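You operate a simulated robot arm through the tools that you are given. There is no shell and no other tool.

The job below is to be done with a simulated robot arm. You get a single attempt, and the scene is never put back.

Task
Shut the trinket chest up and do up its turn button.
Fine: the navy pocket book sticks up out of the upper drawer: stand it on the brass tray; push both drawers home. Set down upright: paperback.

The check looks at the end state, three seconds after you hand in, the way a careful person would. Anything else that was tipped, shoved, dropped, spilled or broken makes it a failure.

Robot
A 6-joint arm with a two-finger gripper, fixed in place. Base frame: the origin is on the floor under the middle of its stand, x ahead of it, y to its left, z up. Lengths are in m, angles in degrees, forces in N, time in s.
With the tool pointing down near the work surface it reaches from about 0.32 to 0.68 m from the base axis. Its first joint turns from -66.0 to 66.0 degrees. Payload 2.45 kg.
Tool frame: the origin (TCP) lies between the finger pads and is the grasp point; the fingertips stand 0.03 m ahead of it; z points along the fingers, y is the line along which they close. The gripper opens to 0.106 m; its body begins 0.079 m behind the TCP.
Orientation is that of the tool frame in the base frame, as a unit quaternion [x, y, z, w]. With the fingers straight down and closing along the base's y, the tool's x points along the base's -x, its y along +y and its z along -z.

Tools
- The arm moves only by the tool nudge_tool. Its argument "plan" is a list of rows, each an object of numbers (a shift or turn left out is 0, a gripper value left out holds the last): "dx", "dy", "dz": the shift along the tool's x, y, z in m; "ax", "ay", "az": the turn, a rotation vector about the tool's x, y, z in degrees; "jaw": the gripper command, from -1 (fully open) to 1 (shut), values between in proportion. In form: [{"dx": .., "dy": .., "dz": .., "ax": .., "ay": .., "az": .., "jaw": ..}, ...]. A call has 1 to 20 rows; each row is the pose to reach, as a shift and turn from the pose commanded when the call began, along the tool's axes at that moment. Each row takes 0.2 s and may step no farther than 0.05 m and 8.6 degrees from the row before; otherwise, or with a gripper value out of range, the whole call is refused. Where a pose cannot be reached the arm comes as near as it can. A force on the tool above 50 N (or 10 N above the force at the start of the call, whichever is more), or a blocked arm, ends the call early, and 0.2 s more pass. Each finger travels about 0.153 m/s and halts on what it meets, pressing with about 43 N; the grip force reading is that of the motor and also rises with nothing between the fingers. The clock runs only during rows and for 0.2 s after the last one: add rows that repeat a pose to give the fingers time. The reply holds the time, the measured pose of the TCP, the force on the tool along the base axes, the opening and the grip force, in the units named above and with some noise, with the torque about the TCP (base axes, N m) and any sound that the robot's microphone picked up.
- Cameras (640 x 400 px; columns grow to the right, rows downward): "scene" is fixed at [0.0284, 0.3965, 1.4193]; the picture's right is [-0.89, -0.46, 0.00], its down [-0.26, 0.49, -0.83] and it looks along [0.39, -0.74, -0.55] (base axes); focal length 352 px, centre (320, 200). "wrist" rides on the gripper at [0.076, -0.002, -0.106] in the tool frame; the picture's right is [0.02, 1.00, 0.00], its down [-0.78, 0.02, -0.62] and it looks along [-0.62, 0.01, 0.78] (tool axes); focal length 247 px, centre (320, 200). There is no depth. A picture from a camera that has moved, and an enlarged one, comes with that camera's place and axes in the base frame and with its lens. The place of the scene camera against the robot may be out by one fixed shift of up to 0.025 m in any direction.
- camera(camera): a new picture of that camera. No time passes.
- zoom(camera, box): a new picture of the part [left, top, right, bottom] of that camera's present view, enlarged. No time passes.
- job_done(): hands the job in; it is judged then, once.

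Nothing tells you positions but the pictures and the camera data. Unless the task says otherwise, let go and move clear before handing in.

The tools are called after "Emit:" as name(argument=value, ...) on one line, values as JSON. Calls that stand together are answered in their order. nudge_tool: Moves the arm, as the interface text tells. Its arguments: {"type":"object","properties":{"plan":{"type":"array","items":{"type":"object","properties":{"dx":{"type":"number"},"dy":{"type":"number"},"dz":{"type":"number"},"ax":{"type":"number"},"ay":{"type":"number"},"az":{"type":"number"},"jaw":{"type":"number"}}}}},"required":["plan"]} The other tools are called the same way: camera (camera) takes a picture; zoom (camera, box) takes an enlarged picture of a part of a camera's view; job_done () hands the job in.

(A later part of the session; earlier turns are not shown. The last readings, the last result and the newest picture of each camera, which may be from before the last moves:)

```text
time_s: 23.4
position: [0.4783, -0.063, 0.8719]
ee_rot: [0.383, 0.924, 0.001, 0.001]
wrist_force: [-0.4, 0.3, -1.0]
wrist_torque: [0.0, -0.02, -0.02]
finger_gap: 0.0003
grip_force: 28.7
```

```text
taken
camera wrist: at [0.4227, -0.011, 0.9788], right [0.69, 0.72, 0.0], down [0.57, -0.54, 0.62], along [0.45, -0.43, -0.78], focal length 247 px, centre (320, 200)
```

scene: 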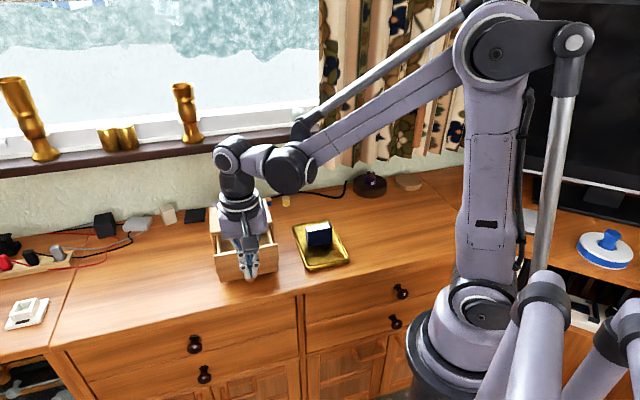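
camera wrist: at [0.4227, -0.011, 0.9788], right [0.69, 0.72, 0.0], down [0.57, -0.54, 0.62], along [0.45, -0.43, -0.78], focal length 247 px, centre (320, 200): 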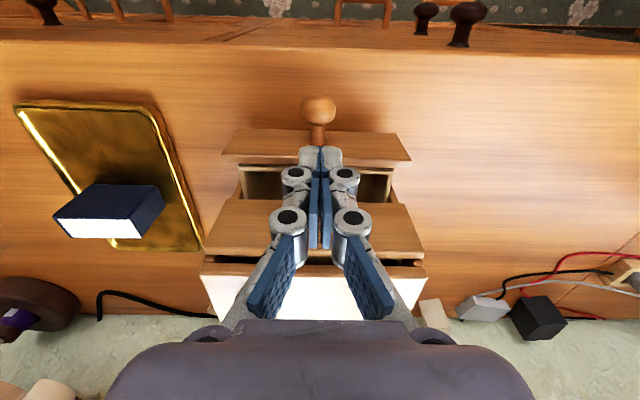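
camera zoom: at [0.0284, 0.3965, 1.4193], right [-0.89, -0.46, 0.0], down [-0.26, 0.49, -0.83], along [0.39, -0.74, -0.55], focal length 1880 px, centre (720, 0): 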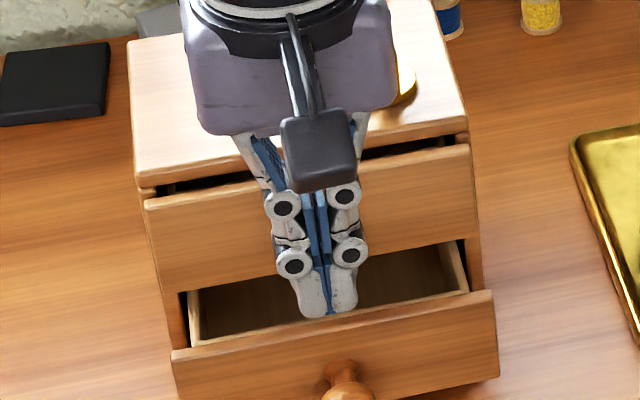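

The gap is closing by about 7 px per 4 mm, with perhaps 5 mm left. I'll carry on in 2 mm steps.

Emit:
nudge_tool(plan=[{"dx": -0.002, "jaw": 1}, {"dx": -0.003, "jaw": 1}, {"dx": -0.003, "jaw": 1}])

Emit:
zoom(camera="scene", box=[200, 200, 290, 275])

```text
time_s: 24.2
position: [0.4812, -0.0645, 0.8727]
ee_rot: [0.382, 0.924, 0.001, 0.0]
wrist_force: [-6.0, 4.5, -1.2]
wrist_torque: [0.12, 0.1, -0.06]
finger_gap: 0.0002
grip_force: 29.0
```

```text
5.33 times, centred on (245, 238) of scene
camera zoom: at [0.0283, 0.3966, 1.4193], right [-0.89, -0.46, 0.0], down [-0.26, 0.49, -0.83], along [0.39, -0.74, -0.55], focal length 1880 px, centre (720, 0)
```

zoom: 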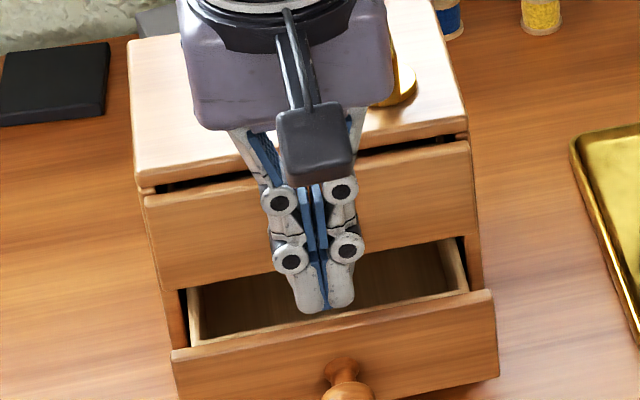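

The upper drawer met its stop at about 7.5 N and the chest has not moved. I'll back off, drop to the lower knob's height (z ≈ 0.794) and line up.

Emit:
nudge_tool(plan=[{"dx": 0.02, "jaw": 1}, {"dx": 0.05, "jaw": 1}, {"dx": 0.08, "jaw": 1}, {"dx": 0.08, "dz": 0.03, "jaw": 1}, {"dx": 0.08, "dy": -0.002, "dz": 0.06, "jaw": 1}, {"dx": 0.08, "dy": -0.002, "dz": 0.06, "jaw": 1}])

Emit:
zoom(camera="scene", box=[190, 190, 310, 300])

Emit:
camera(camera="wrist")

```text
time_s: 25.6
position: [0.4205, -0.0119, 0.8098]
ee_rot: [0.382, 0.924, 0.001, 0.001]
wrist_force: [-0.3, 1.1, -0.4]
wrist_torque: [0.0, 0.04, -0.05]
finger_gap: 0.0002
grip_force: 28.8
```

```text
3.64 times, centred on (250, 245) of scene
camera zoom: at [0.0284, 0.3965, 1.4193], right [-0.89, -0.46, 0.0], down [-0.26, 0.49, -0.83], along [0.39, -0.74, -0.55], focal length 1282 px, centre (574, 36)
```

zoom: 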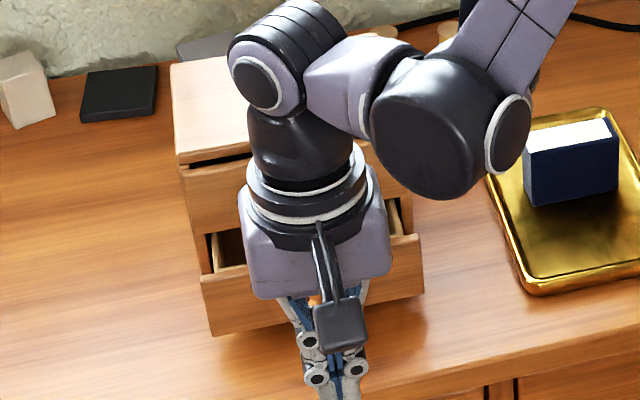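

```text
taken
camera wrist: at [0.3657, 0.0423, 0.9167], right [0.69, 0.72, 0.0], down [0.57, -0.54, 0.62], along [0.45, -0.43, -0.78], focal length 247 px, centre (320, 200)
```

wrist: 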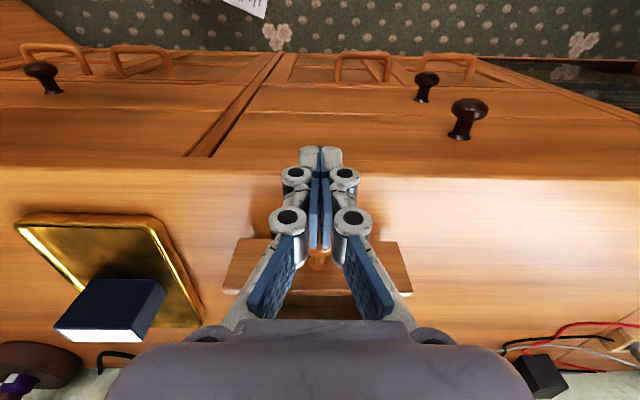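

The fingers are in line with the lower knob. I'll push the lower drawer in, slowing near the end.

Emit:
nudge_tool(plan=[{"dx": -0.015, "jaw": 1}, {"dx": -0.03, "jaw": 1}, {"dx": -0.038, "jaw": 1}, {"dx": -0.046, "jaw": 1}, {"dx": -0.054, "jaw": 1}, {"dx": -0.06, "jaw": 1}, {"dx": -0.065, "jaw": 1}, {"dx": -0.065, "jaw": 1}])

Emit:
zoom(camera="scene", box=[190, 190, 310, 300])

Emit:
camera(camera="wrist")

```text
time_s: 27.4
position: [0.4692, -0.0562, 0.8126]
ee_rot: [0.382, 0.924, 0.001, 0.0]
wrist_force: [0.3, 0.4, 1.2]
wrist_torque: [0.03, -0.01, 0.01]
finger_gap: 0.0
grip_force: 28.7
```

```text
3.64 times, centred on (250, 245) of scene
camera zoom: at [0.0284, 0.3965, 1.4193], right [-0.89, -0.46, 0.0], down [-0.26, 0.49, -0.83], along [0.39, -0.74, -0.55], focal length 1282 px, centre (574, 36)
```

zoom: 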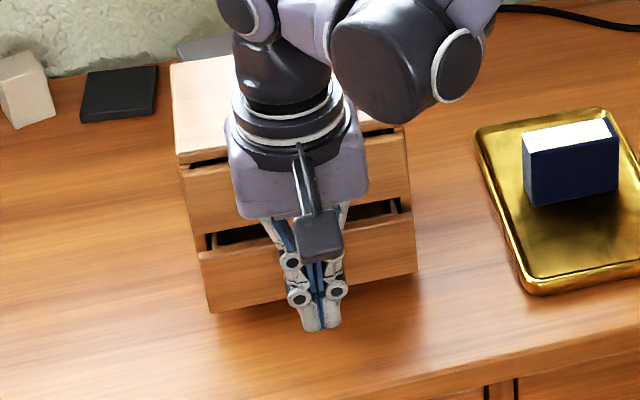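

```text
taken
camera wrist: at [0.4139, -0.0035, 0.9195], right [0.69, 0.72, 0.0], down [0.57, -0.54, 0.62], along [0.45, -0.43, -0.78], focal length 247 px, centre (320, 200)
```

wrist: 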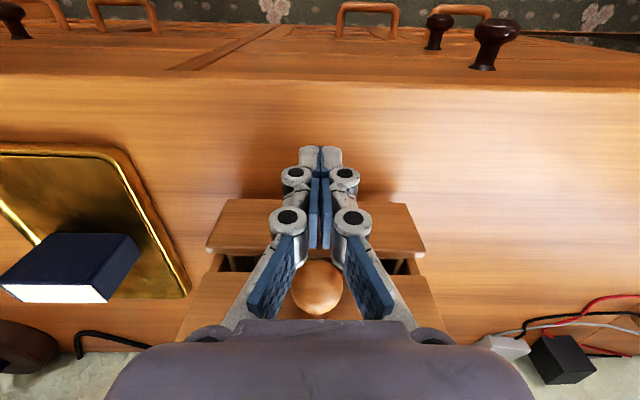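

The lower drawer is sliding in with no resistance and about 14 mm left. I'll continue in small steps.

Emit:
nudge_tool(plan=[{"dx": -0.004, "jaw": 1}, {"dx": -0.008, "jaw": 1}, {"dx": -0.008, "jaw": 1}])

Emit:
zoom(camera="scene", box=[200, 200, 290, 275])

```text
time_s: 28.2
position: [0.4758, -0.0626, 0.8115]
ee_rot: [0.382, 0.924, 0.001, 0.0]
wrist_force: [-1.3, 0.0, 0.2]
wrist_torque: [-0.02, 0.0, 0.02]
finger_gap: 0.0001
grip_force: 28.4
```

```text
5.33 times, centred on (245, 238) of scene
camera zoom: at [0.0284, 0.3965, 1.4193], right [-0.89, -0.46, 0.0], down [-0.26, 0.49, -0.83], along [0.39, -0.74, -0.55], focal length 1880 px, centre (720, 0)
```

zoom: 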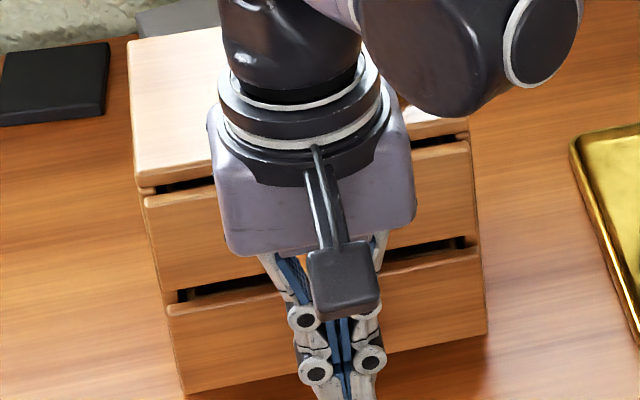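

About 5 mm is left on the lower drawer. I'll take finer steps now.

Emit:
nudge_tool(plan=[{"dx": -0.002, "jaw": 1}, {"dx": -0.003, "jaw": 1}, {"dx": -0.003, "jaw": 1}])

Emit:
zoom(camera="scene", box=[200, 200, 290, 275])

```text
time_s: 29.0
position: [0.4778, -0.0639, 0.8112]
ee_rot: [0.383, 0.924, 0.0, 0.0]
wrist_force: [-0.4, 0.1, -0.8]
wrist_torque: [0.0, 0.04, 0.01]
finger_gap: 0.0
grip_force: 28.5
```

```text
5.33 times, centred on (245, 238) of scene
camera zoom: at [0.0284, 0.3965, 1.4193], right [-0.89, -0.46, 0.0], down [-0.26, 0.49, -0.83], along [0.39, -0.74, -0.55], focal length 1880 px, centre (720, 0)
```

zoom: 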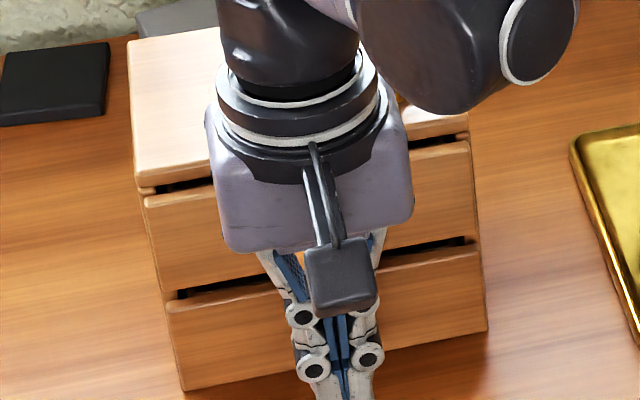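

Emit:
nudge_tool(plan=[{"dx": -0.0015, "jaw": 1}, {"dx": -0.003, "jaw": 1}, {"dx": -0.003, "jaw": 1}])

Emit:
zoom(camera="scene", box=[200, 200, 290, 275])

```text
time_s: 29.8
position: [0.4788, -0.065, 0.8111]
ee_rot: [0.382, 0.924, 0.002, 0.0]
wrist_force: [-1.4, 2.8, 1.0]
wrist_torque: [-0.02, 0.0, -0.01]
finger_gap: 0.0
grip_force: 28.5
```

```text
5.33 times, centred on (245, 238) of scene
camera zoom: at [0.0283, 0.3965, 1.4193], right [-0.89, -0.46, 0.0], down [-0.26, 0.49, -0.83], along [0.39, -0.74, -0.55], focal length 1880 px, centre (720, 0)
```

zoom: 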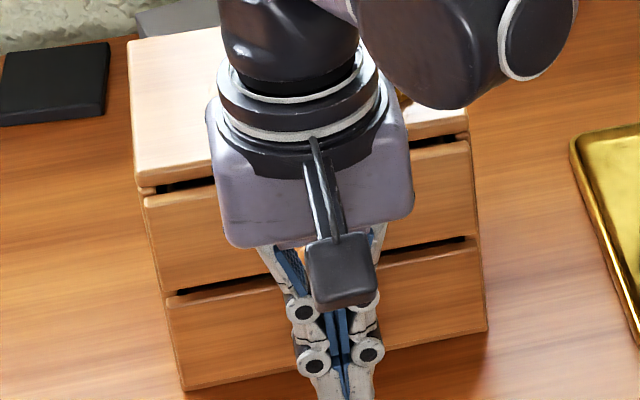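

There is light contact now (about 3 N). I'll press 2 mm further to seat the drawer, then check the force.

Emit:
nudge_tool(plan=[{"dx": -0.001, "jaw": 1}, {"dx": -0.002, "jaw": 1}, {"dx": -0.002, "jaw": 1}])

Emit:
zoom(camera="scene", box=[200, 200, 290, 275])

```text
time_s: 30.6
position: [0.4803, -0.068, 0.8127]
ee_rot: [0.382, 0.924, 0.001, 0.0]
wrist_force: [-6.2, 7.0, 2.3]
wrist_torque: [-0.08, -0.08, -0.08]
finger_gap: 0.0001
grip_force: 29.2
```

```text
5.33 times, centred on (245, 238) of scene
camera zoom: at [0.0282, 0.3966, 1.4193], right [-0.89, -0.46, 0.0], down [-0.26, 0.49, -0.83], along [0.39, -0.74, -0.55], focal length 1880 px, centre (720, 0)
```

zoom: 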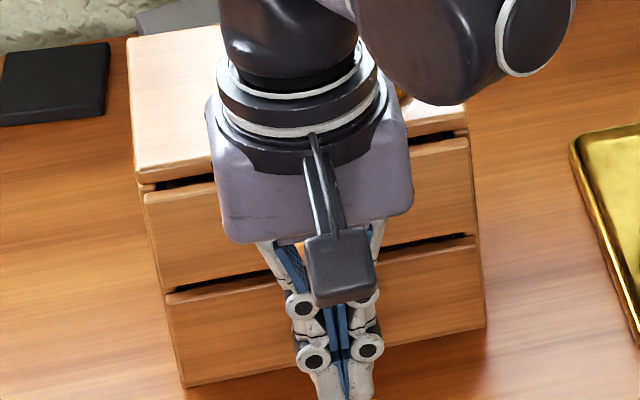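

The force rose to about 9 N, so both drawers are against their stops. I'll back off and inspect the front.

Emit:
nudge_tool(plan=[{"dx": 0.01, "jaw": 1}, {"dx": 0.04, "jaw": 1}, {"dx": 0.08, "jaw": 1}, {"dx": 0.1, "dz": -0.03, "jaw": 1}, {"dx": 0.1, "dz": -0.07, "jaw": 1}, {"dx": 0.1, "dz": -0.12, "jaw": 0.0}, {"dx": 0.1, "dz": -0.16, "jaw": -1}, {"dx": 0.1, "dz": -0.19, "jaw": -1}, {"dx": 0.1, "dz": -0.19, "jaw": -1}])

Emit:
camera(camera="wrist")

Emit:
zoom(camera="scene", box=[200, 200, 290, 275])

Emit:
zoom(camera="wrist", box=[240, 150, 400, 250])

```text
time_s: 32.6
position: [0.4068, 0.002, 1.0021]
ee_rot: [0.382, 0.924, 0.001, 0.0]
wrist_force: [-0.3, 0.0, 0.0]
wrist_torque: [-0.01, -0.01, 0.0]
finger_gap: 0.1061
grip_force: 0.2
```

```text
taken
camera wrist: at [0.3514, 0.0552, 1.109], right [0.69, 0.72, 0.0], down [0.57, -0.54, 0.62], along [0.45, -0.43, -0.78], focal length 247 px, centre (320, 200)
```

wrist: 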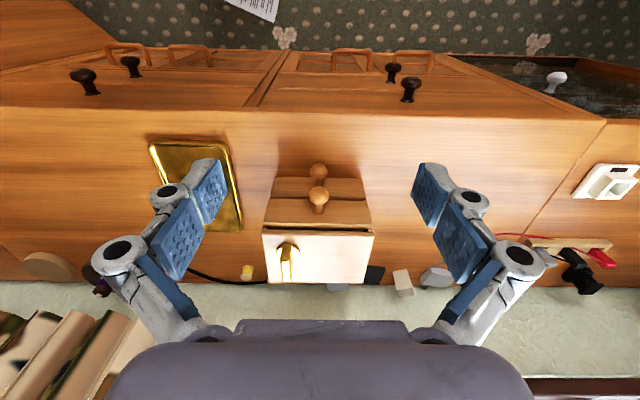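

```text
5.33 times, centred on (245, 238) of scene
camera zoom: at [0.0284, 0.3965, 1.4193], right [-0.89, -0.46, 0.0], down [-0.26, 0.49, -0.83], along [0.39, -0.74, -0.55], focal length 1880 px, centre (720, 0)
```

zoom: 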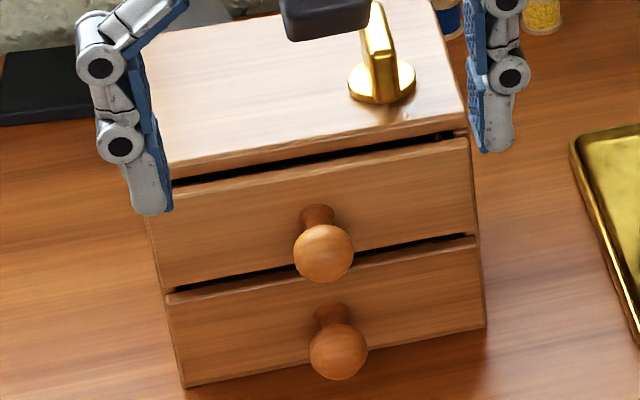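

```text
4.00 times, centred on (320, 200) of wrist
camera zoom: at [0.3514, 0.0552, 1.109], right [0.69, 0.72, 0.0], down [0.57, -0.54, 0.62], along [0.45, -0.43, -0.78], focal length 988 px, centre (320, 200)
```

zoom: 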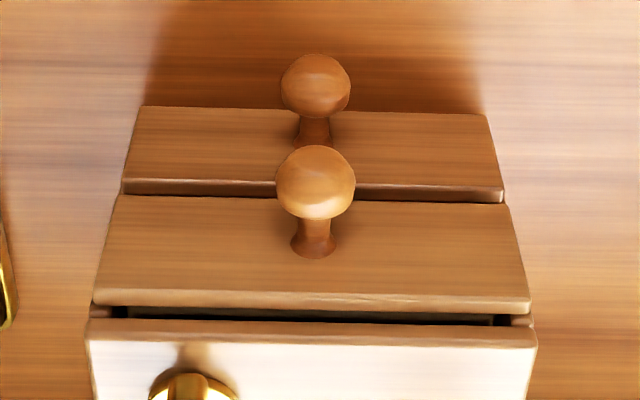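

The drawers look closed, with only the clearance gaps showing. I'll repeat the starting zoom to see whether the chest itself has shifted.

Emit:
zoom(camera="scene", box=[200, 190, 296, 290])

Emit:
camera(camera="scene")

```text
4.00 times, centred on (248, 240) of scene
camera zoom: at [0.0284, 0.3965, 1.4193], right [-0.89, -0.46, 0.0], down [-0.26, 0.49, -0.83], along [0.39, -0.74, -0.55], focal length 1410 px, centre (608, 40)
```

zoom: 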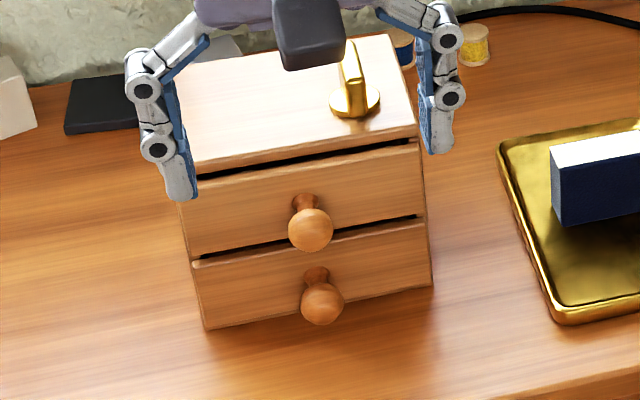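

```text
taken
```

scene: 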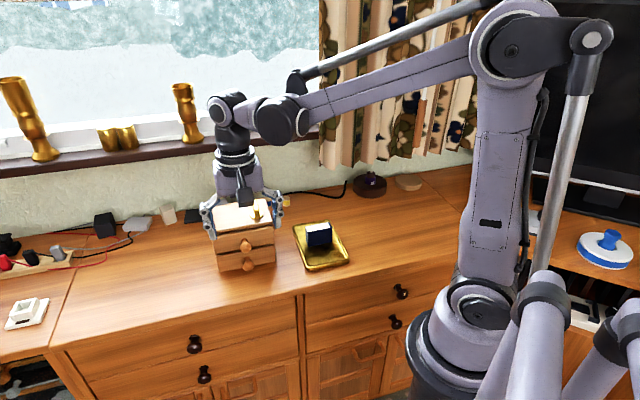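

The chest has crept only about 2–3 mm. I'll move the wrist camera directly over the front seam to confirm the drawers are home and to see the button from above.

Emit:
nudge_tool(plan=[{"dx": -0.03, "dz": -0.02}, {"dx": -0.07, "dz": -0.03}, {"dx": -0.11, "dz": -0.03}, {"dx": -0.15, "dz": -0.03}, {"dx": -0.19, "dz": -0.03}, {"dx": -0.225, "dz": -0.03}, {"dx": -0.225, "dz": -0.03}])

Emit:
camera(camera="wrist")

Emit:
zoom(camera="wrist", box=[230, 0, 410, 112])

```text
time_s: 34.2
position: [0.5687, -0.1547, 1.0325]
ee_rot: [0.382, 0.924, 0.001, 0.0]
wrist_force: [-0.7, -0.2, 0.0]
wrist_torque: [0.02, -0.04, 0.01]
finger_gap: 0.106
grip_force: 0.1
```

```text
taken
camera wrist: at [0.5119, -0.1017, 1.1386], right [0.69, 0.72, 0.0], down [0.57, -0.54, 0.62], along [0.45, -0.43, -0.78], focal length 247 px, centre (320, 200)
```

wrist: 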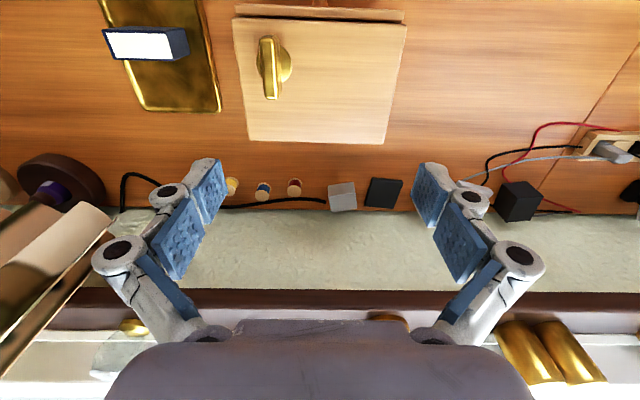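

```text
3.56 times, centred on (320, 56) of wrist
camera zoom: at [0.5119, -0.1017, 1.1386], right [0.69, 0.72, 0.0], down [0.57, -0.54, 0.62], along [0.45, -0.43, -0.78], focal length 878 px, centre (320, 712)
```

zoom: 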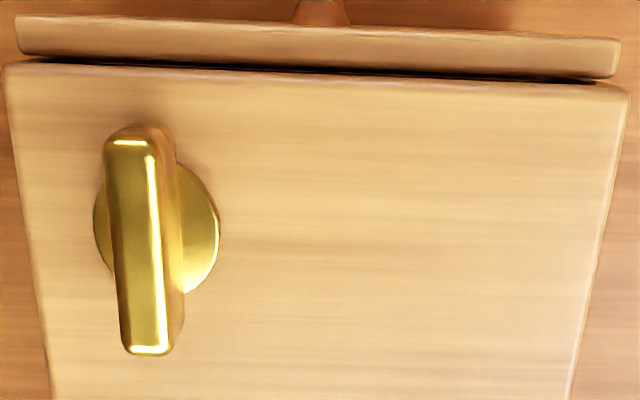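

From above, the upper panel sits flush against the chest (gap under 1 mm). I'll go back in front with the tool tilted for a flatter view, to check that the lower drawer is equally home.

Emit:
nudge_tool(plan=[{"dx": 0.04}, {"dx": 0.08}, {"dx": 0.12}, {"dx": 0.16}, {"dx": 0.2}, {"dx": 0.2415}, {"dx": 0.2415, "dz": 0.03, "ay": -6}, {"dx": 0.2415, "dz": 0.06, "ay": -12}, {"dx": 0.2415, "dz": 0.09, "ay": -18}, {"dx": 0.2415, "dz": 0.1125, "ay": -25}, {"dx": 0.2415, "dz": 0.1125, "ay": -25}])

Emit:
camera(camera="wrist")

Emit:
zoom(camera="wrist", box=[240, 130, 400, 230])

```text
time_s: 36.6
position: [0.3962, 0.0128, 0.9215]
ee_rot: [0.373, 0.902, -0.082, 0.202]
wrist_force: [-0.2, 0.0, 0.2]
wrist_torque: [-0.02, 0.0, 0.0]
finger_gap: 0.1058
grip_force: 0.0
```

```text
taken
camera wrist: at [0.3137, 0.0921, 0.9855], right [0.69, 0.72, -0.01], down [0.33, -0.31, 0.89], along [0.64, -0.62, -0.45], focal length 247 px, centre (320, 200)
```

wrist: 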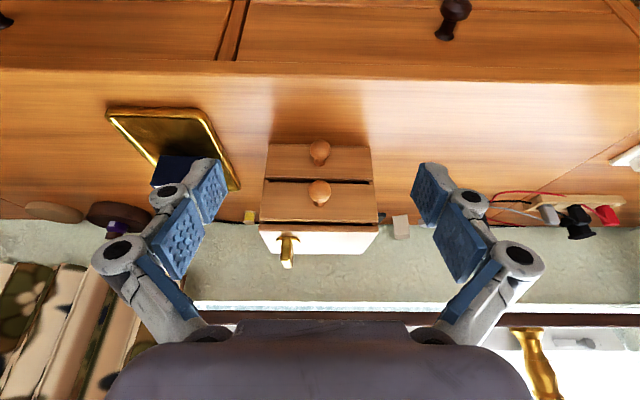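

```text
4.00 times, centred on (320, 180) of wrist
camera zoom: at [0.3137, 0.0921, 0.9855], right [0.69, 0.72, -0.01], down [0.33, -0.31, 0.89], along [0.64, -0.62, -0.45], focal length 988 px, centre (320, 280)
```

zoom: 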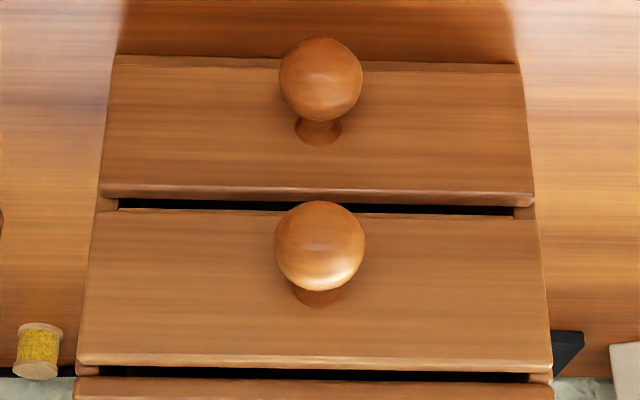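

Both panel faces come out in the same plane, so both drawers are home. Now the button: I'll straighten the tool and rise, ready to go over the lever at about (0.514, -0.161).

Emit:
nudge_tool(plan=[{"dx": -0.011, "dz": -0.024, "ay": 6}, {"dx": -0.022, "dz": -0.048, "ay": 12}, {"dx": -0.034, "dz": -0.072, "ay": 18}, {"dx": -0.0465, "dz": -0.0997, "ay": 25}, {"dx": -0.0465, "dz": -0.0997, "ay": 25}])

```text
time_s: 37.8
position: [0.3967, 0.0129, 1.03]
ee_rot: [0.382, 0.924, 0.001, 0.0]
wrist_force: [0.0, 0.6, 0.4]
wrist_torque: [-0.01, 0.03, 0.01]
finger_gap: 0.1058
grip_force: 0.0
```

Tool is straight again at z 1.03. I'll move over the lever with the jaws part-closed and look.

Emit:
nudge_tool(plan=[{"dx": -0.04, "dy": -0.008, "jaw": -0.3}, {"dx": -0.08, "dy": -0.016, "jaw": 0.1}, {"dx": -0.12, "dy": -0.024, "jaw": 0.25}, {"dx": -0.16, "dy": -0.032, "jaw": 0.25}, {"dx": -0.206, "dy": -0.04, "jaw": 0.25}, {"dx": -0.206, "dy": -0.04, "dz": 0.02, "jaw": 0.25}, {"dx": -0.206, "dy": -0.04, "dz": 0.04, "jaw": 0.25}, {"dx": -0.206, "dy": -0.04, "dz": 0.04, "jaw": 0.25}])

Emit:
camera(camera="wrist")

Emit:
zoom(camera="wrist", box=[250, 90, 390, 178])

Emit:
zoom(camera="scene", box=[200, 160, 300, 240])

```text
time_s: 39.6
position: [0.5154, -0.1585, 0.9917]
ee_rot: [0.381, 0.924, 0.001, 0.0]
wrist_force: [0.7, 0.0, 0.3]
wrist_torque: [-0.03, 0.01, -0.02]
finger_gap: 0.0398
grip_force: 0.1
```

```text
taken
camera wrist: at [0.4592, -0.1074, 1.0976], right [0.69, 0.72, 0.0], down [0.57, -0.54, 0.62], along [0.45, -0.43, -0.78], focal length 247 px, centre (320, 200)
```

wrist: 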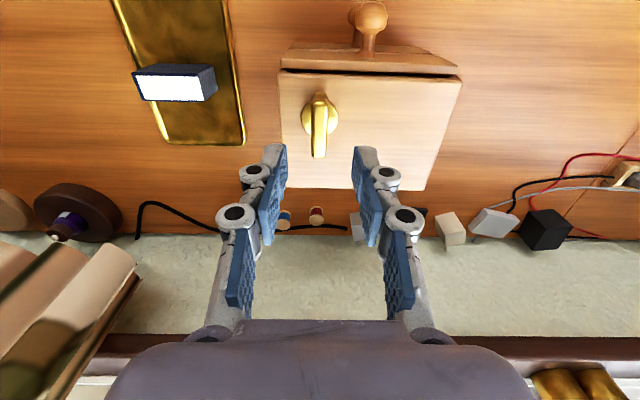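

```text
4.55 times, centred on (320, 134) of wrist
camera zoom: at [0.4592, -0.1074, 1.0976], right [0.69, 0.72, 0.0], down [0.57, -0.54, 0.62], along [0.45, -0.43, -0.78], focal length 1123 px, centre (320, 500)
```

zoom: 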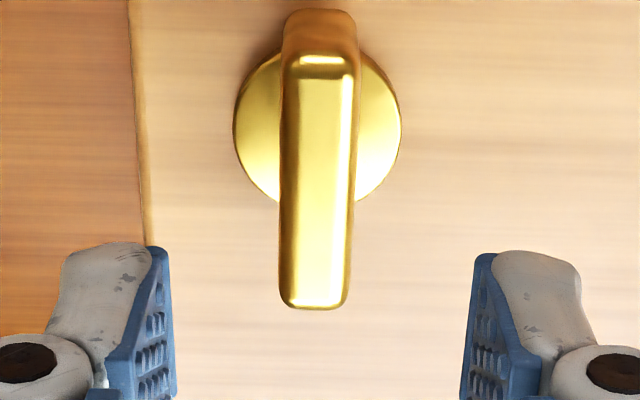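

```text
5.00 times, centred on (250, 200) of scene
camera zoom: at [0.0284, 0.3965, 1.4193], right [-0.89, -0.46, 0.0], down [-0.26, 0.49, -0.83], along [0.39, -0.74, -0.55], focal length 1762 px, centre (670, 200)
```

zoom: 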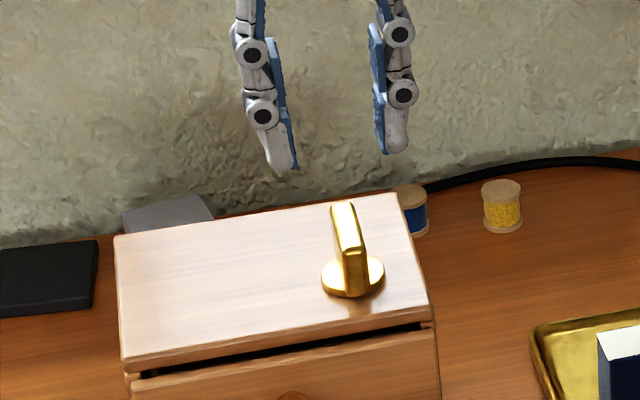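

The lever lies dead in line with the fingers' x axis, its pivot about 1.8 mm to the -y side of the TCP, with the lever's top near z 0.92. I'll correct that offset and come down astride the lever.

Emit:
nudge_tool(plan=[{"dx": 0.0005, "dy": -0.0018, "dz": 0.015}, {"dx": 0.0005, "dy": -0.0018, "dz": 0.03}, {"dx": 0.0005, "dy": -0.0018, "dz": 0.045}, {"dx": 0.0005, "dy": -0.0018, "dz": 0.055}, {"dx": 0.0005, "dy": -0.0018, "dz": 0.0635}, {"dx": 0.0005, "dy": -0.0018, "dz": 0.0635}])

Emit:
camera(camera="wrist")

Emit:
zoom(camera="wrist", box=[250, 120, 390, 208])

Emit:
zoom(camera="scene", box=[200, 160, 300, 240])

```text
time_s: 41.0
position: [0.5138, -0.1606, 0.9249]
ee_rot: [0.381, 0.924, 0.001, -0.001]
wrist_force: [0.5, 0.0, 1.0]
wrist_torque: [0.01, 0.02, 0.01]
finger_gap: 0.0398
grip_force: 0.0
```

```text
taken
camera wrist: at [0.4578, -0.1079, 1.0319], right [0.69, 0.72, 0.0], down [0.57, -0.54, 0.62], along [0.45, -0.43, -0.78], focal length 247 px, centre (320, 200)
```

wrist: 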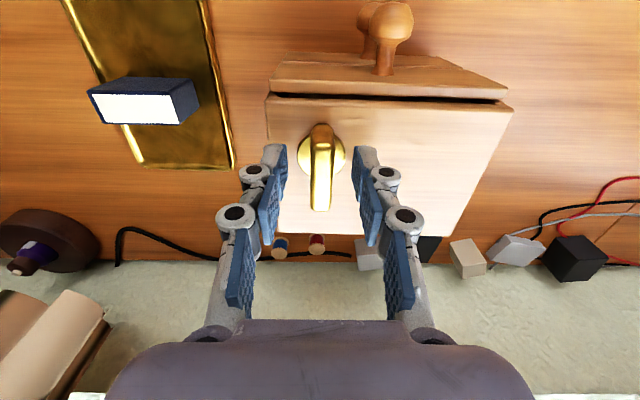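

```text
4.55 times, centred on (320, 164) of wrist
camera zoom: at [0.4578, -0.1079, 1.0319], right [0.69, 0.72, 0.0], down [0.57, -0.54, 0.62], along [0.45, -0.43, -0.78], focal length 1123 px, centre (320, 364)
```

zoom: 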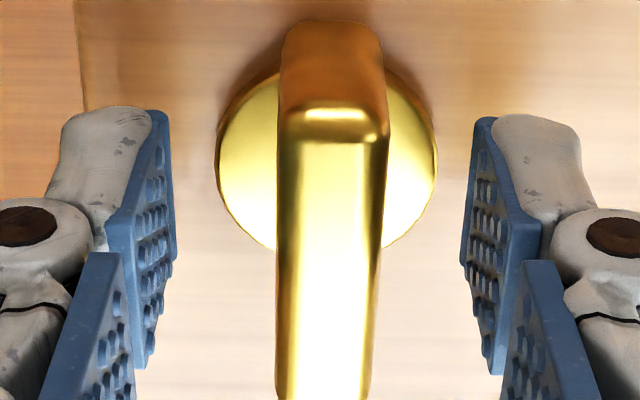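

```text
5.00 times, centred on (250, 200) of scene
camera zoom: at [0.0284, 0.3965, 1.4193], right [-0.89, -0.46, 0.0], down [-0.26, 0.49, -0.83], along [0.39, -0.74, -0.55], focal length 1762 px, centre (670, 200)
```

zoom: 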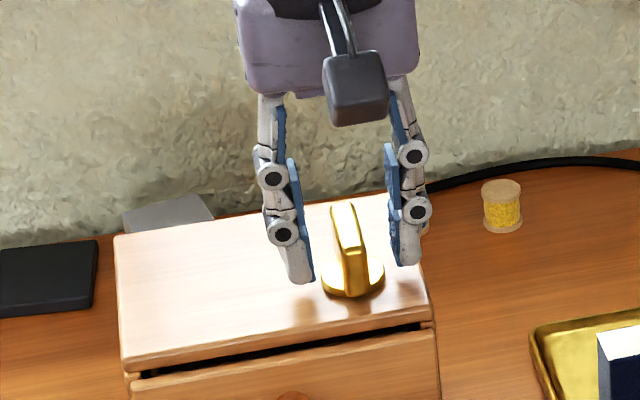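

The lever is centred between the pads and the disc centre is within about 1 mm of the tool axis. I'll close on the lever.

Emit:
nudge_tool(plan=[{"jaw": 0.6}, {"jaw": 1}, {"jaw": 1}, {"jaw": 1}])

Emit:
zoom(camera="wrist", box=[250, 120, 390, 208])

Emit:
zoom(camera="scene", box=[200, 160, 300, 240])

```text
time_s: 42.0
position: [0.5151, -0.1608, 0.9241]
ee_rot: [0.382, 0.924, 0.002, 0.0]
wrist_force: [2.4, 5.2, 0.9]
wrist_torque: [-0.21, -0.54, -0.11]
finger_gap: 0.0129
grip_force: 39.6
```

```text
4.55 times, centred on (320, 164) of wrist
camera zoom: at [0.458, -0.1075, 1.032], right [0.69, 0.72, 0.0], down [0.57, -0.54, 0.62], along [0.45, -0.43, -0.78], focal length 1123 px, centre (320, 364)
```

zoom: 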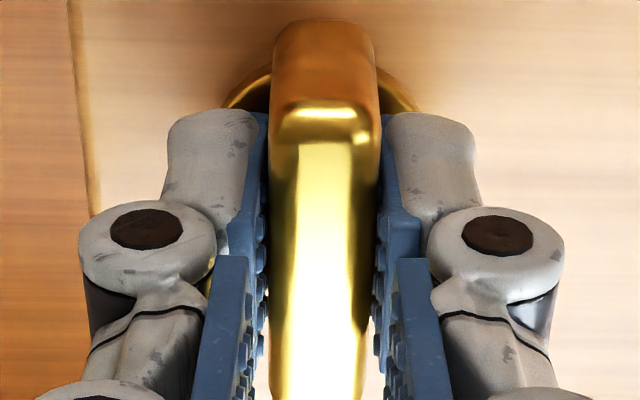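

```text
5.00 times, centred on (250, 200) of scene
camera zoom: at [0.0285, 0.3966, 1.4193], right [-0.89, -0.46, 0.0], down [-0.26, 0.49, -0.83], along [0.39, -0.74, -0.55], focal length 1762 px, centre (670, 200)
```

zoom: 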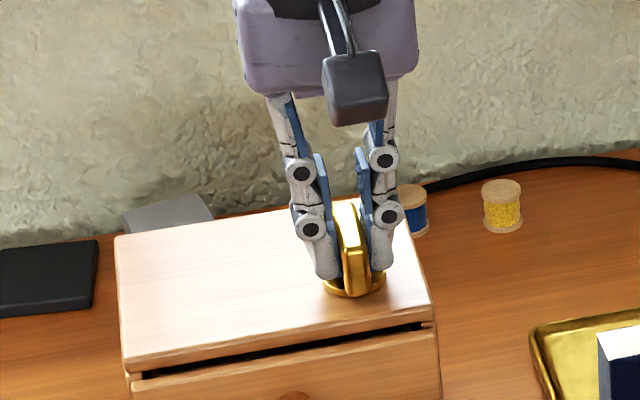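

I have the lever (gap 12.9 mm) with a 5 N side load, which I'll relieve by a sub-millimetre shift. Then I'll test a small turn one way and read the torque.

Emit:
nudge_tool(plan=[{"dy": 0.0007, "jaw": 1}, {"dy": 0.0007, "jaw": 1}])

Emit:
nudge_tool(plan=[{"az": -2, "jaw": 1}, {"az": -4, "jaw": 1}, {"az": -4, "jaw": 1}])

```text
time_s: 42.6
position: [0.5135, -0.1608, 0.9258]
ee_rot: [0.383, 0.924, 0.0, -0.001]
wrist_force: [-0.3, 0.4, -0.2]
wrist_torque: [0.09, 0.03, -0.02]
finger_gap: 0.0126
grip_force: 39.4
```

```text
time_s: 43.4
position: [0.5147, -0.1623, 0.9244]
ee_rot: [0.351, 0.936, 0.001, 0.001]
wrist_force: [0.3, -6.6, 4.8]
wrist_torque: [0.11, 0.33, -0.55]
finger_gap: 0.0127
grip_force: 39.1
```

Turning anticlockwise met 0.55 N·m of resistance at just 4°, which suggests a stop. I'll go back and test the other way.

Emit:
nudge_tool(plan=[{"az": 2, "jaw": 1}, {"az": 4, "jaw": 1}, {"az": 4, "jaw": 1}])

Emit:
nudge_tool(plan=[{"az": 2, "jaw": 1}, {"az": 4, "jaw": 1}, {"az": 4, "jaw": 1}])

Emit:
zoom(camera="scene", box=[200, 160, 300, 240])

```text
time_s: 44.2
position: [0.5158, -0.1602, 0.925]
ee_rot: [0.382, 0.924, 0.001, 0.0]
wrist_force: [-0.8, 0.8, -0.5]
wrist_torque: [0.02, 0.07, 0.06]
finger_gap: 0.0124
grip_force: 39.6
```

```text
time_s: 45.0
position: [0.514, -0.16, 0.9255]
ee_rot: [0.414, 0.91, 0.001, 0.0]
wrist_force: [1.5, 0.3, -1.0]
wrist_torque: [-0.02, -0.06, 0.03]
finger_gap: 0.0128
grip_force: 39.2
```

```text
5.00 times, centred on (250, 200) of scene
camera zoom: at [0.0286, 0.3964, 1.4193], right [-0.89, -0.46, 0.0], down [-0.26, 0.49, -0.83], along [0.39, -0.74, -0.55], focal length 1762 px, centre (670, 200)
```

zoom: 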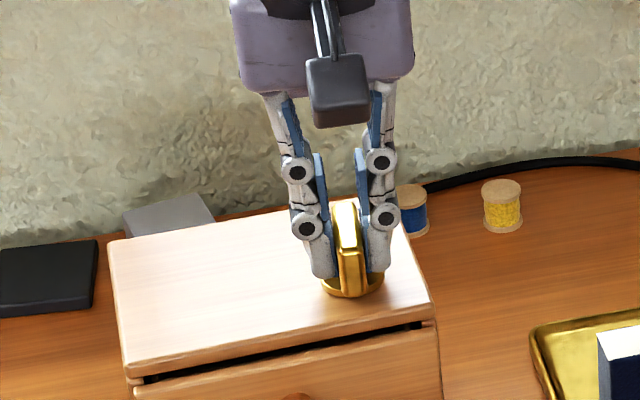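

The chest shows about 1.7° of anticlockwise creep from that blocked test, but clockwise (seen from above) the lever turns freely at 0.03 N·m. I'll confirm in the wrist view and keep turning clockwise in stages.

Emit:
nudge_tool(plan=[{"az": 4, "jaw": 1}, {"az": 8, "jaw": 1}, {"az": 12, "jaw": 1}, {"az": 16, "jaw": 1}, {"az": 16, "jaw": 1}])

Emit:
camera(camera="wrist")

Emit:
zoom(camera="scene", box=[200, 160, 300, 240])

```text
time_s: 46.2
position: [0.5148, -0.1609, 0.9254]
ee_rot: [0.538, 0.843, 0.002, 0.0]
wrist_force: [-0.6, 0.1, -0.7]
wrist_torque: [-0.01, -0.04, -0.01]
finger_gap: 0.0126
grip_force: 39.3
```

```text
taken
camera wrist: at [0.4798, -0.0921, 1.0325], right [0.9, 0.44, 0.0], down [0.35, -0.7, 0.62], along [0.27, -0.56, -0.78], focal length 247 px, centre (320, 200)
```

wrist: 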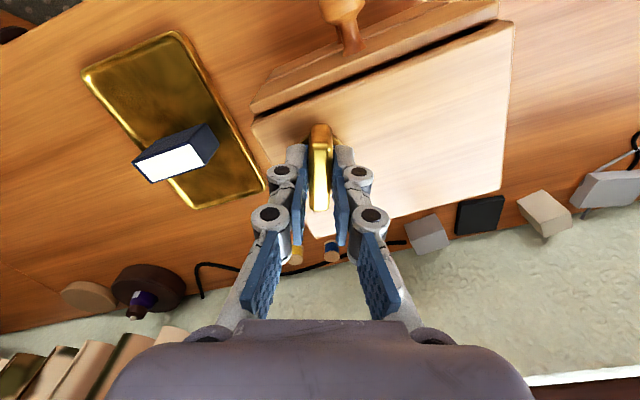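

```text
5.00 times, centred on (250, 200) of scene
camera zoom: at [0.0286, 0.3964, 1.4193], right [-0.89, -0.46, 0.0], down [-0.26, 0.49, -0.83], along [0.39, -0.74, -0.55], focal length 1762 px, centre (670, 200)
```

zoom: 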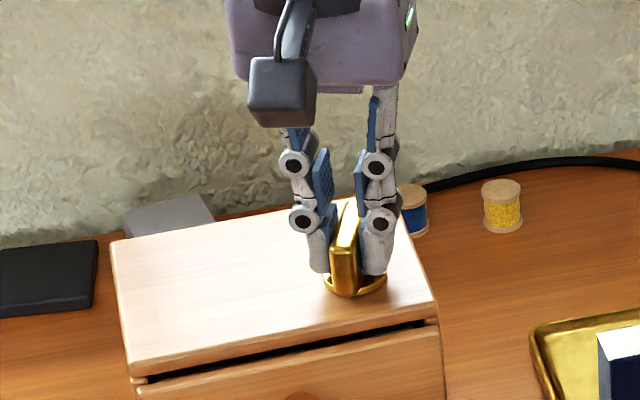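

The lever has now turned about 20° relative to the chest with no resistance and the chest is staying put. I'll continue.

Emit:
nudge_tool(plan=[{"az": 5, "jaw": 1}, {"az": 10, "jaw": 1}, {"az": 15, "jaw": 1}, {"az": 20, "jaw": 1}, {"az": 25, "jaw": 1}, {"az": 30, "jaw": 1}, {"az": 30, "jaw": 1}])

Emit:
zoom(camera="scene", box=[200, 160, 300, 240])

```text
time_s: 47.8
position: [0.5131, -0.1608, 0.9249]
ee_rot: [0.737, 0.676, 0.0, -0.001]
wrist_force: [1.0, 0.9, -0.8]
wrist_torque: [0.03, -0.08, -0.04]
finger_gap: 0.0127
grip_force: 39.5
```

```text
5.00 times, centred on (250, 200) of scene
camera zoom: at [0.0286, 0.3964, 1.4193], right [-0.89, -0.46, 0.0], down [-0.26, 0.49, -0.83], along [0.39, -0.74, -0.55], focal length 1762 px, centre (670, 200)
```

zoom: 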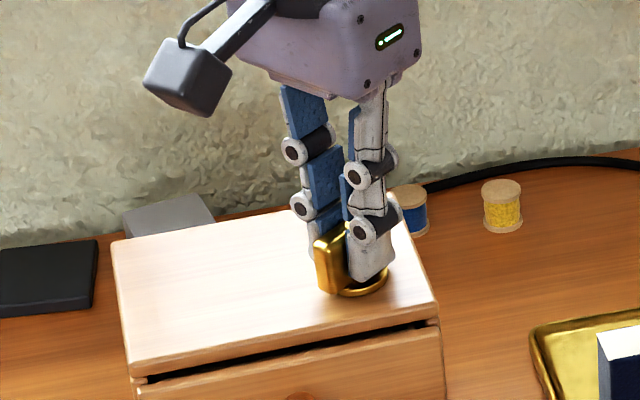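

The lever has now turned about 50°, still freely. I'll go on to about 80°, then take finer steps.

Emit:
nudge_tool(plan=[{"az": 5, "jaw": 1}, {"az": 10, "jaw": 1}, {"az": 15, "jaw": 1}, {"az": 20, "jaw": 1}, {"az": 25, "jaw": 1}, {"az": 30, "jaw": 1}, {"az": 30, "jaw": 1}])

Emit:
zoom(camera="scene", box=[200, 160, 300, 240])

Emit:
camera(camera="wrist")

```text
time_s: 49.4
position: [0.5148, -0.1594, 0.9253]
ee_rot: [0.887, 0.461, 0.001, 0.0]
wrist_force: [-0.8, 0.8, -0.8]
wrist_torque: [-0.82, 0.64, 0.02]
finger_gap: 0.0126
grip_force: 39.3
```

```text
5.00 times, centred on (250, 200) of scene
camera zoom: at [0.0285, 0.3965, 1.4193], right [-0.89, -0.46, 0.0], down [-0.26, 0.49, -0.83], along [0.39, -0.74, -0.55], focal length 1762 px, centre (670, 200)
```

zoom: 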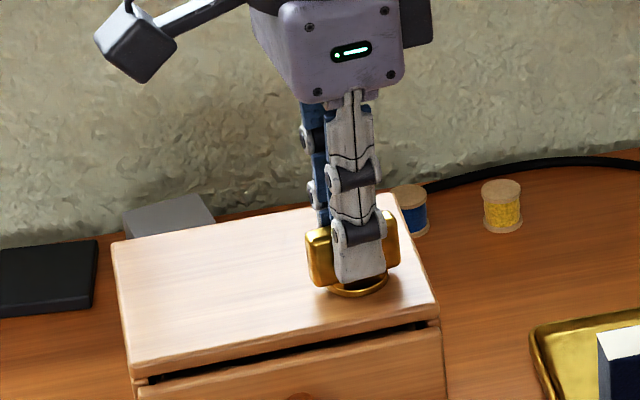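

```text
taken
camera wrist: at [0.5559, -0.0968, 1.0325], right [0.83, -0.56, 0.0], down [-0.44, -0.65, 0.62], along [-0.35, -0.52, -0.78], focal length 247 px, centre (320, 200)
```

wrist: 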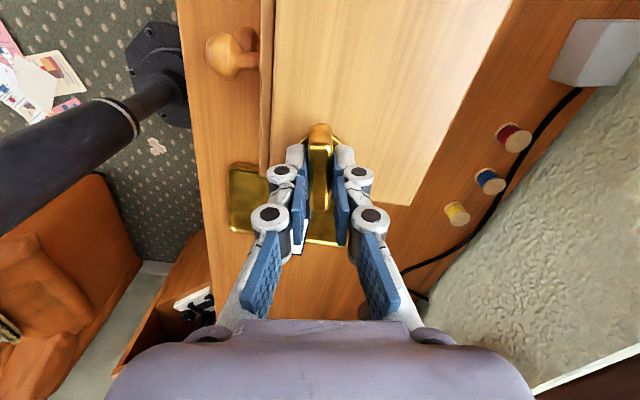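

The lever is near 80°, though there is an odd 1 N·m sideways couple with almost no force. I'll pause a moment to read it again.

Emit:
nudge_tool(plan=[{"jaw": 1}])

```text
time_s: 49.8
position: [0.5146, -0.1609, 0.9252]
ee_rot: [0.887, 0.462, 0.0, -0.001]
wrist_force: [-0.7, 1.7, 0.0]
wrist_torque: [-0.8, 0.64, -0.02]
finger_gap: 0.0126
grip_force: 39.1
```

The couple persists (1 N·m, no net force). It is likely a tiny tilt mismatch between tool and lever locked in by the grip. I'll open slightly and re-grip to release it before the last few degrees.

Emit:
nudge_tool(plan=[{"jaw": 0.5}, {"jaw": 0.4}, {"jaw": 0.4}])

Emit:
zoom(camera="wrist", box=[240, 100, 400, 220])

Emit:
zoom(camera="scene", box=[200, 160, 300, 240])

```text
time_s: 50.6
position: [0.514, -0.1607, 0.9259]
ee_rot: [0.887, 0.461, 0.001, -0.001]
wrist_force: [0.1, 0.0, -0.6]
wrist_torque: [-0.03, 0.01, 0.01]
finger_gap: 0.032
grip_force: 0.0
```

```text
3.33 times, centred on (320, 160) of wrist
camera zoom: at [0.5559, -0.0967, 1.0326], right [0.83, -0.56, 0.0], down [-0.44, -0.65, 0.62], along [-0.34, -0.52, -0.79], focal length 823 px, centre (320, 333)
```

zoom: 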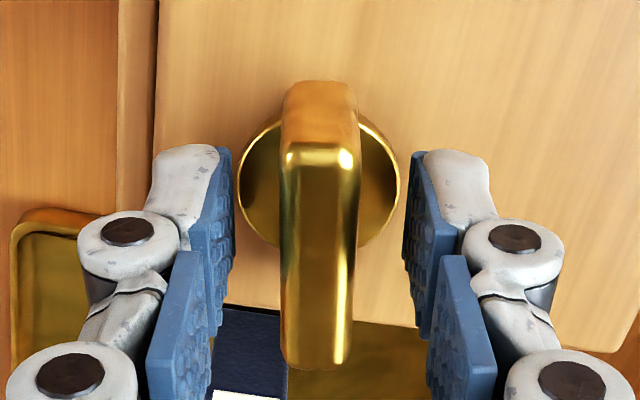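

```text
5.00 times, centred on (250, 200) of scene
camera zoom: at [0.0284, 0.3965, 1.4193], right [-0.89, -0.46, 0.0], down [-0.26, 0.49, -0.83], along [0.39, -0.74, -0.55], focal length 1762 px, centre (670, 200)
```

zoom: 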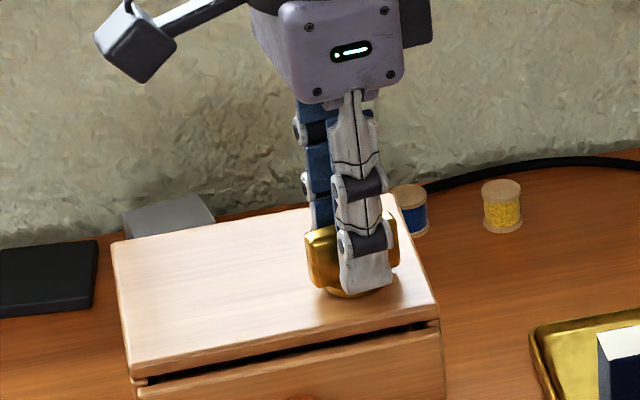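

The couple is gone and the lever stands where I left it, about 8° short of being parallel with the front. I'll re-grip and turn the rest in small steps, watching the z torque for the stop.

Emit:
nudge_tool(plan=[{"jaw": 1}, {"jaw": 1}, {"jaw": 1}])

Emit:
nudge_tool(plan=[{"az": 2, "jaw": 1}, {"az": 4, "jaw": 1}, {"az": 4, "jaw": 1}])

```text
time_s: 51.4
position: [0.514, -0.161, 0.9262]
ee_rot: [0.887, 0.462, 0.001, 0.0]
wrist_force: [-2.8, 0.6, 3.0]
wrist_torque: [0.13, 0.02, 0.02]
finger_gap: 0.0128
grip_force: 39.5
```

```text
time_s: 52.2
position: [0.5134, -0.1596, 0.9265]
ee_rot: [0.903, 0.43, 0.001, -0.001]
wrist_force: [4.1, 4.7, 12.9]
wrist_torque: [-0.46, 0.37, -0.05]
finger_gap: 0.0126
grip_force: 39.2
```

An upward 13 N and a side couple appeared during that 4° turn, so I'll look before going further.

Emit:
camera(camera="wrist")

Emit:
zoom(camera="scene", box=[220, 170, 290, 226])

Emit:
camera(camera="scene")

Emit:
zoom(camera="wrist", box=[240, 100, 400, 220])

```text
taken
camera wrist: at [0.5597, -0.0999, 1.0328], right [0.79, -0.61, 0.0], down [-0.48, -0.62, 0.62], along [-0.38, -0.49, -0.79], focal length 247 px, centre (320, 200)
```

wrist: 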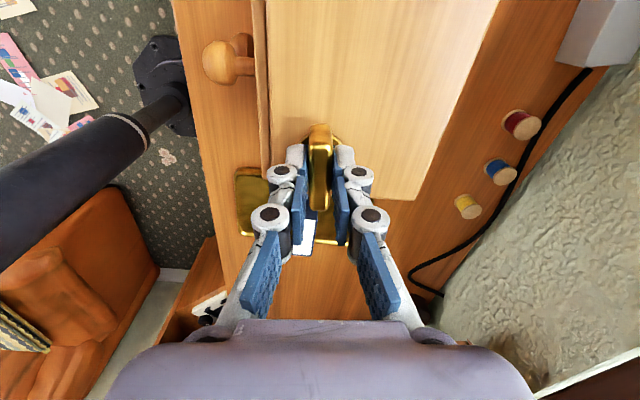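

```text
7.14 times, centred on (255, 198) of scene
camera zoom: at [0.0283, 0.3967, 1.4193], right [-0.89, -0.46, 0.0], down [-0.26, 0.49, -0.83], along [0.39, -0.74, -0.55], focal length 2517 px, centre (784, 214)
```

zoom: 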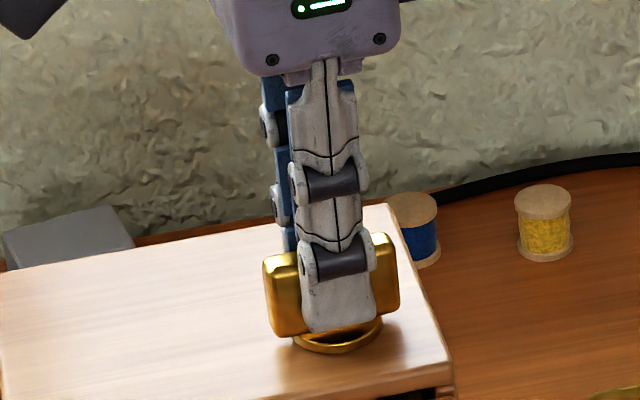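

```text
taken
```

scene: 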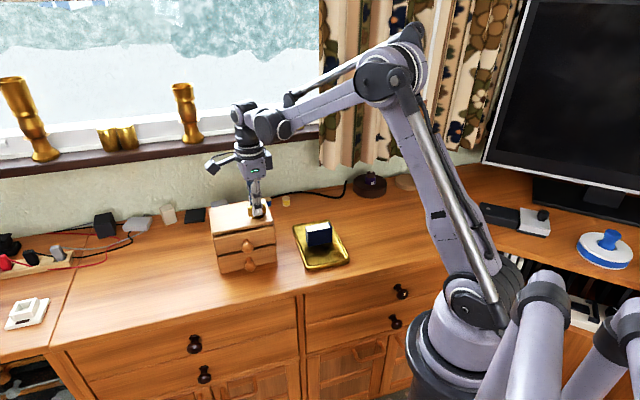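

```text
3.33 times, centred on (320, 160) of wrist
camera zoom: at [0.5597, -0.0999, 1.0328], right [0.79, -0.61, 0.0], down [-0.48, -0.62, 0.62], along [-0.38, -0.49, -0.79], focal length 823 px, centre (320, 333)
```

zoom: 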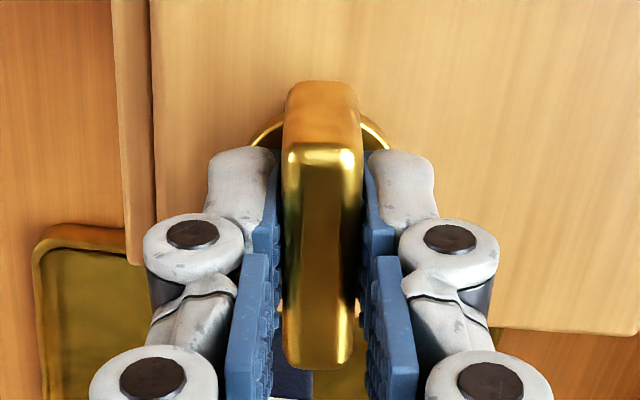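

The lever is almost parallel to the front now; the load looks like sub-millimetre mismatch locked in by the tight grip, not a stop (z torque is near zero). I'll release and re-grip to clear it.

Emit:
nudge_tool(plan=[{"jaw": 0.6}, {"jaw": 0.5}, {"dz": -0.001, "jaw": 0.5}, {"dz": -0.001, "jaw": 0.5}])

Emit:
nudge_tool(plan=[{"jaw": 0.7}, {"jaw": 1}, {"jaw": 1}])

Emit:
nudge_tool(plan=[{"az": 1, "jaw": 1}, {"az": 2, "jaw": 1}, {"az": 2, "jaw": 1}])

```text
time_s: 53.2
position: [0.5131, -0.1603, 0.9266]
ee_rot: [0.903, 0.43, 0.001, 0.0]
wrist_force: [-0.2, 0.3, 0.0]
wrist_torque: [0.0, -0.04, -0.03]
finger_gap: 0.0263
grip_force: 0.1
```

```text
time_s: 54.0
position: [0.5145, -0.1619, 0.9262]
ee_rot: [0.902, 0.431, 0.0, 0.0]
wrist_force: [-1.2, 1.4, -0.6]
wrist_torque: [0.01, 0.03, -0.02]
finger_gap: 0.0127
grip_force: 39.0
```

```text
time_s: 54.8
position: [0.5123, -0.1615, 0.9268]
ee_rot: [0.91, 0.415, 0.001, -0.001]
wrist_force: [-3.2, -1.4, -0.5]
wrist_torque: [-0.02, 0.16, -0.04]
finger_gap: 0.0127
grip_force: 39.5
```

The loads are small now. I'll continue 2° at a time.

Emit:
nudge_tool(plan=[{"az": 1, "jaw": 1}, {"az": 2, "jaw": 1}, {"az": 2, "jaw": 1}])

Emit:
zoom(camera="wrist", box=[200, 0, 500, 220])

```text
time_s: 55.6
position: [0.5138, -0.1604, 0.9272]
ee_rot: [0.917, 0.399, 0.0, -0.001]
wrist_force: [-6.4, -0.8, 0.3]
wrist_torque: [-0.09, 0.25, -0.05]
finger_gap: 0.0125
grip_force: 39.1
```

```text
1.82 times, centred on (350, 110) of wrist
camera zoom: at [0.5642, -0.104, 1.0338], right [0.75, -0.67, 0.0], down [-0.52, -0.59, 0.62], along [-0.41, -0.46, -0.78], focal length 449 px, centre (266, 364)
```

zoom: 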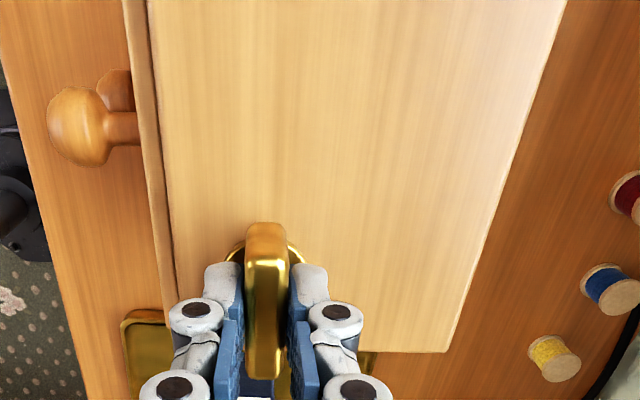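

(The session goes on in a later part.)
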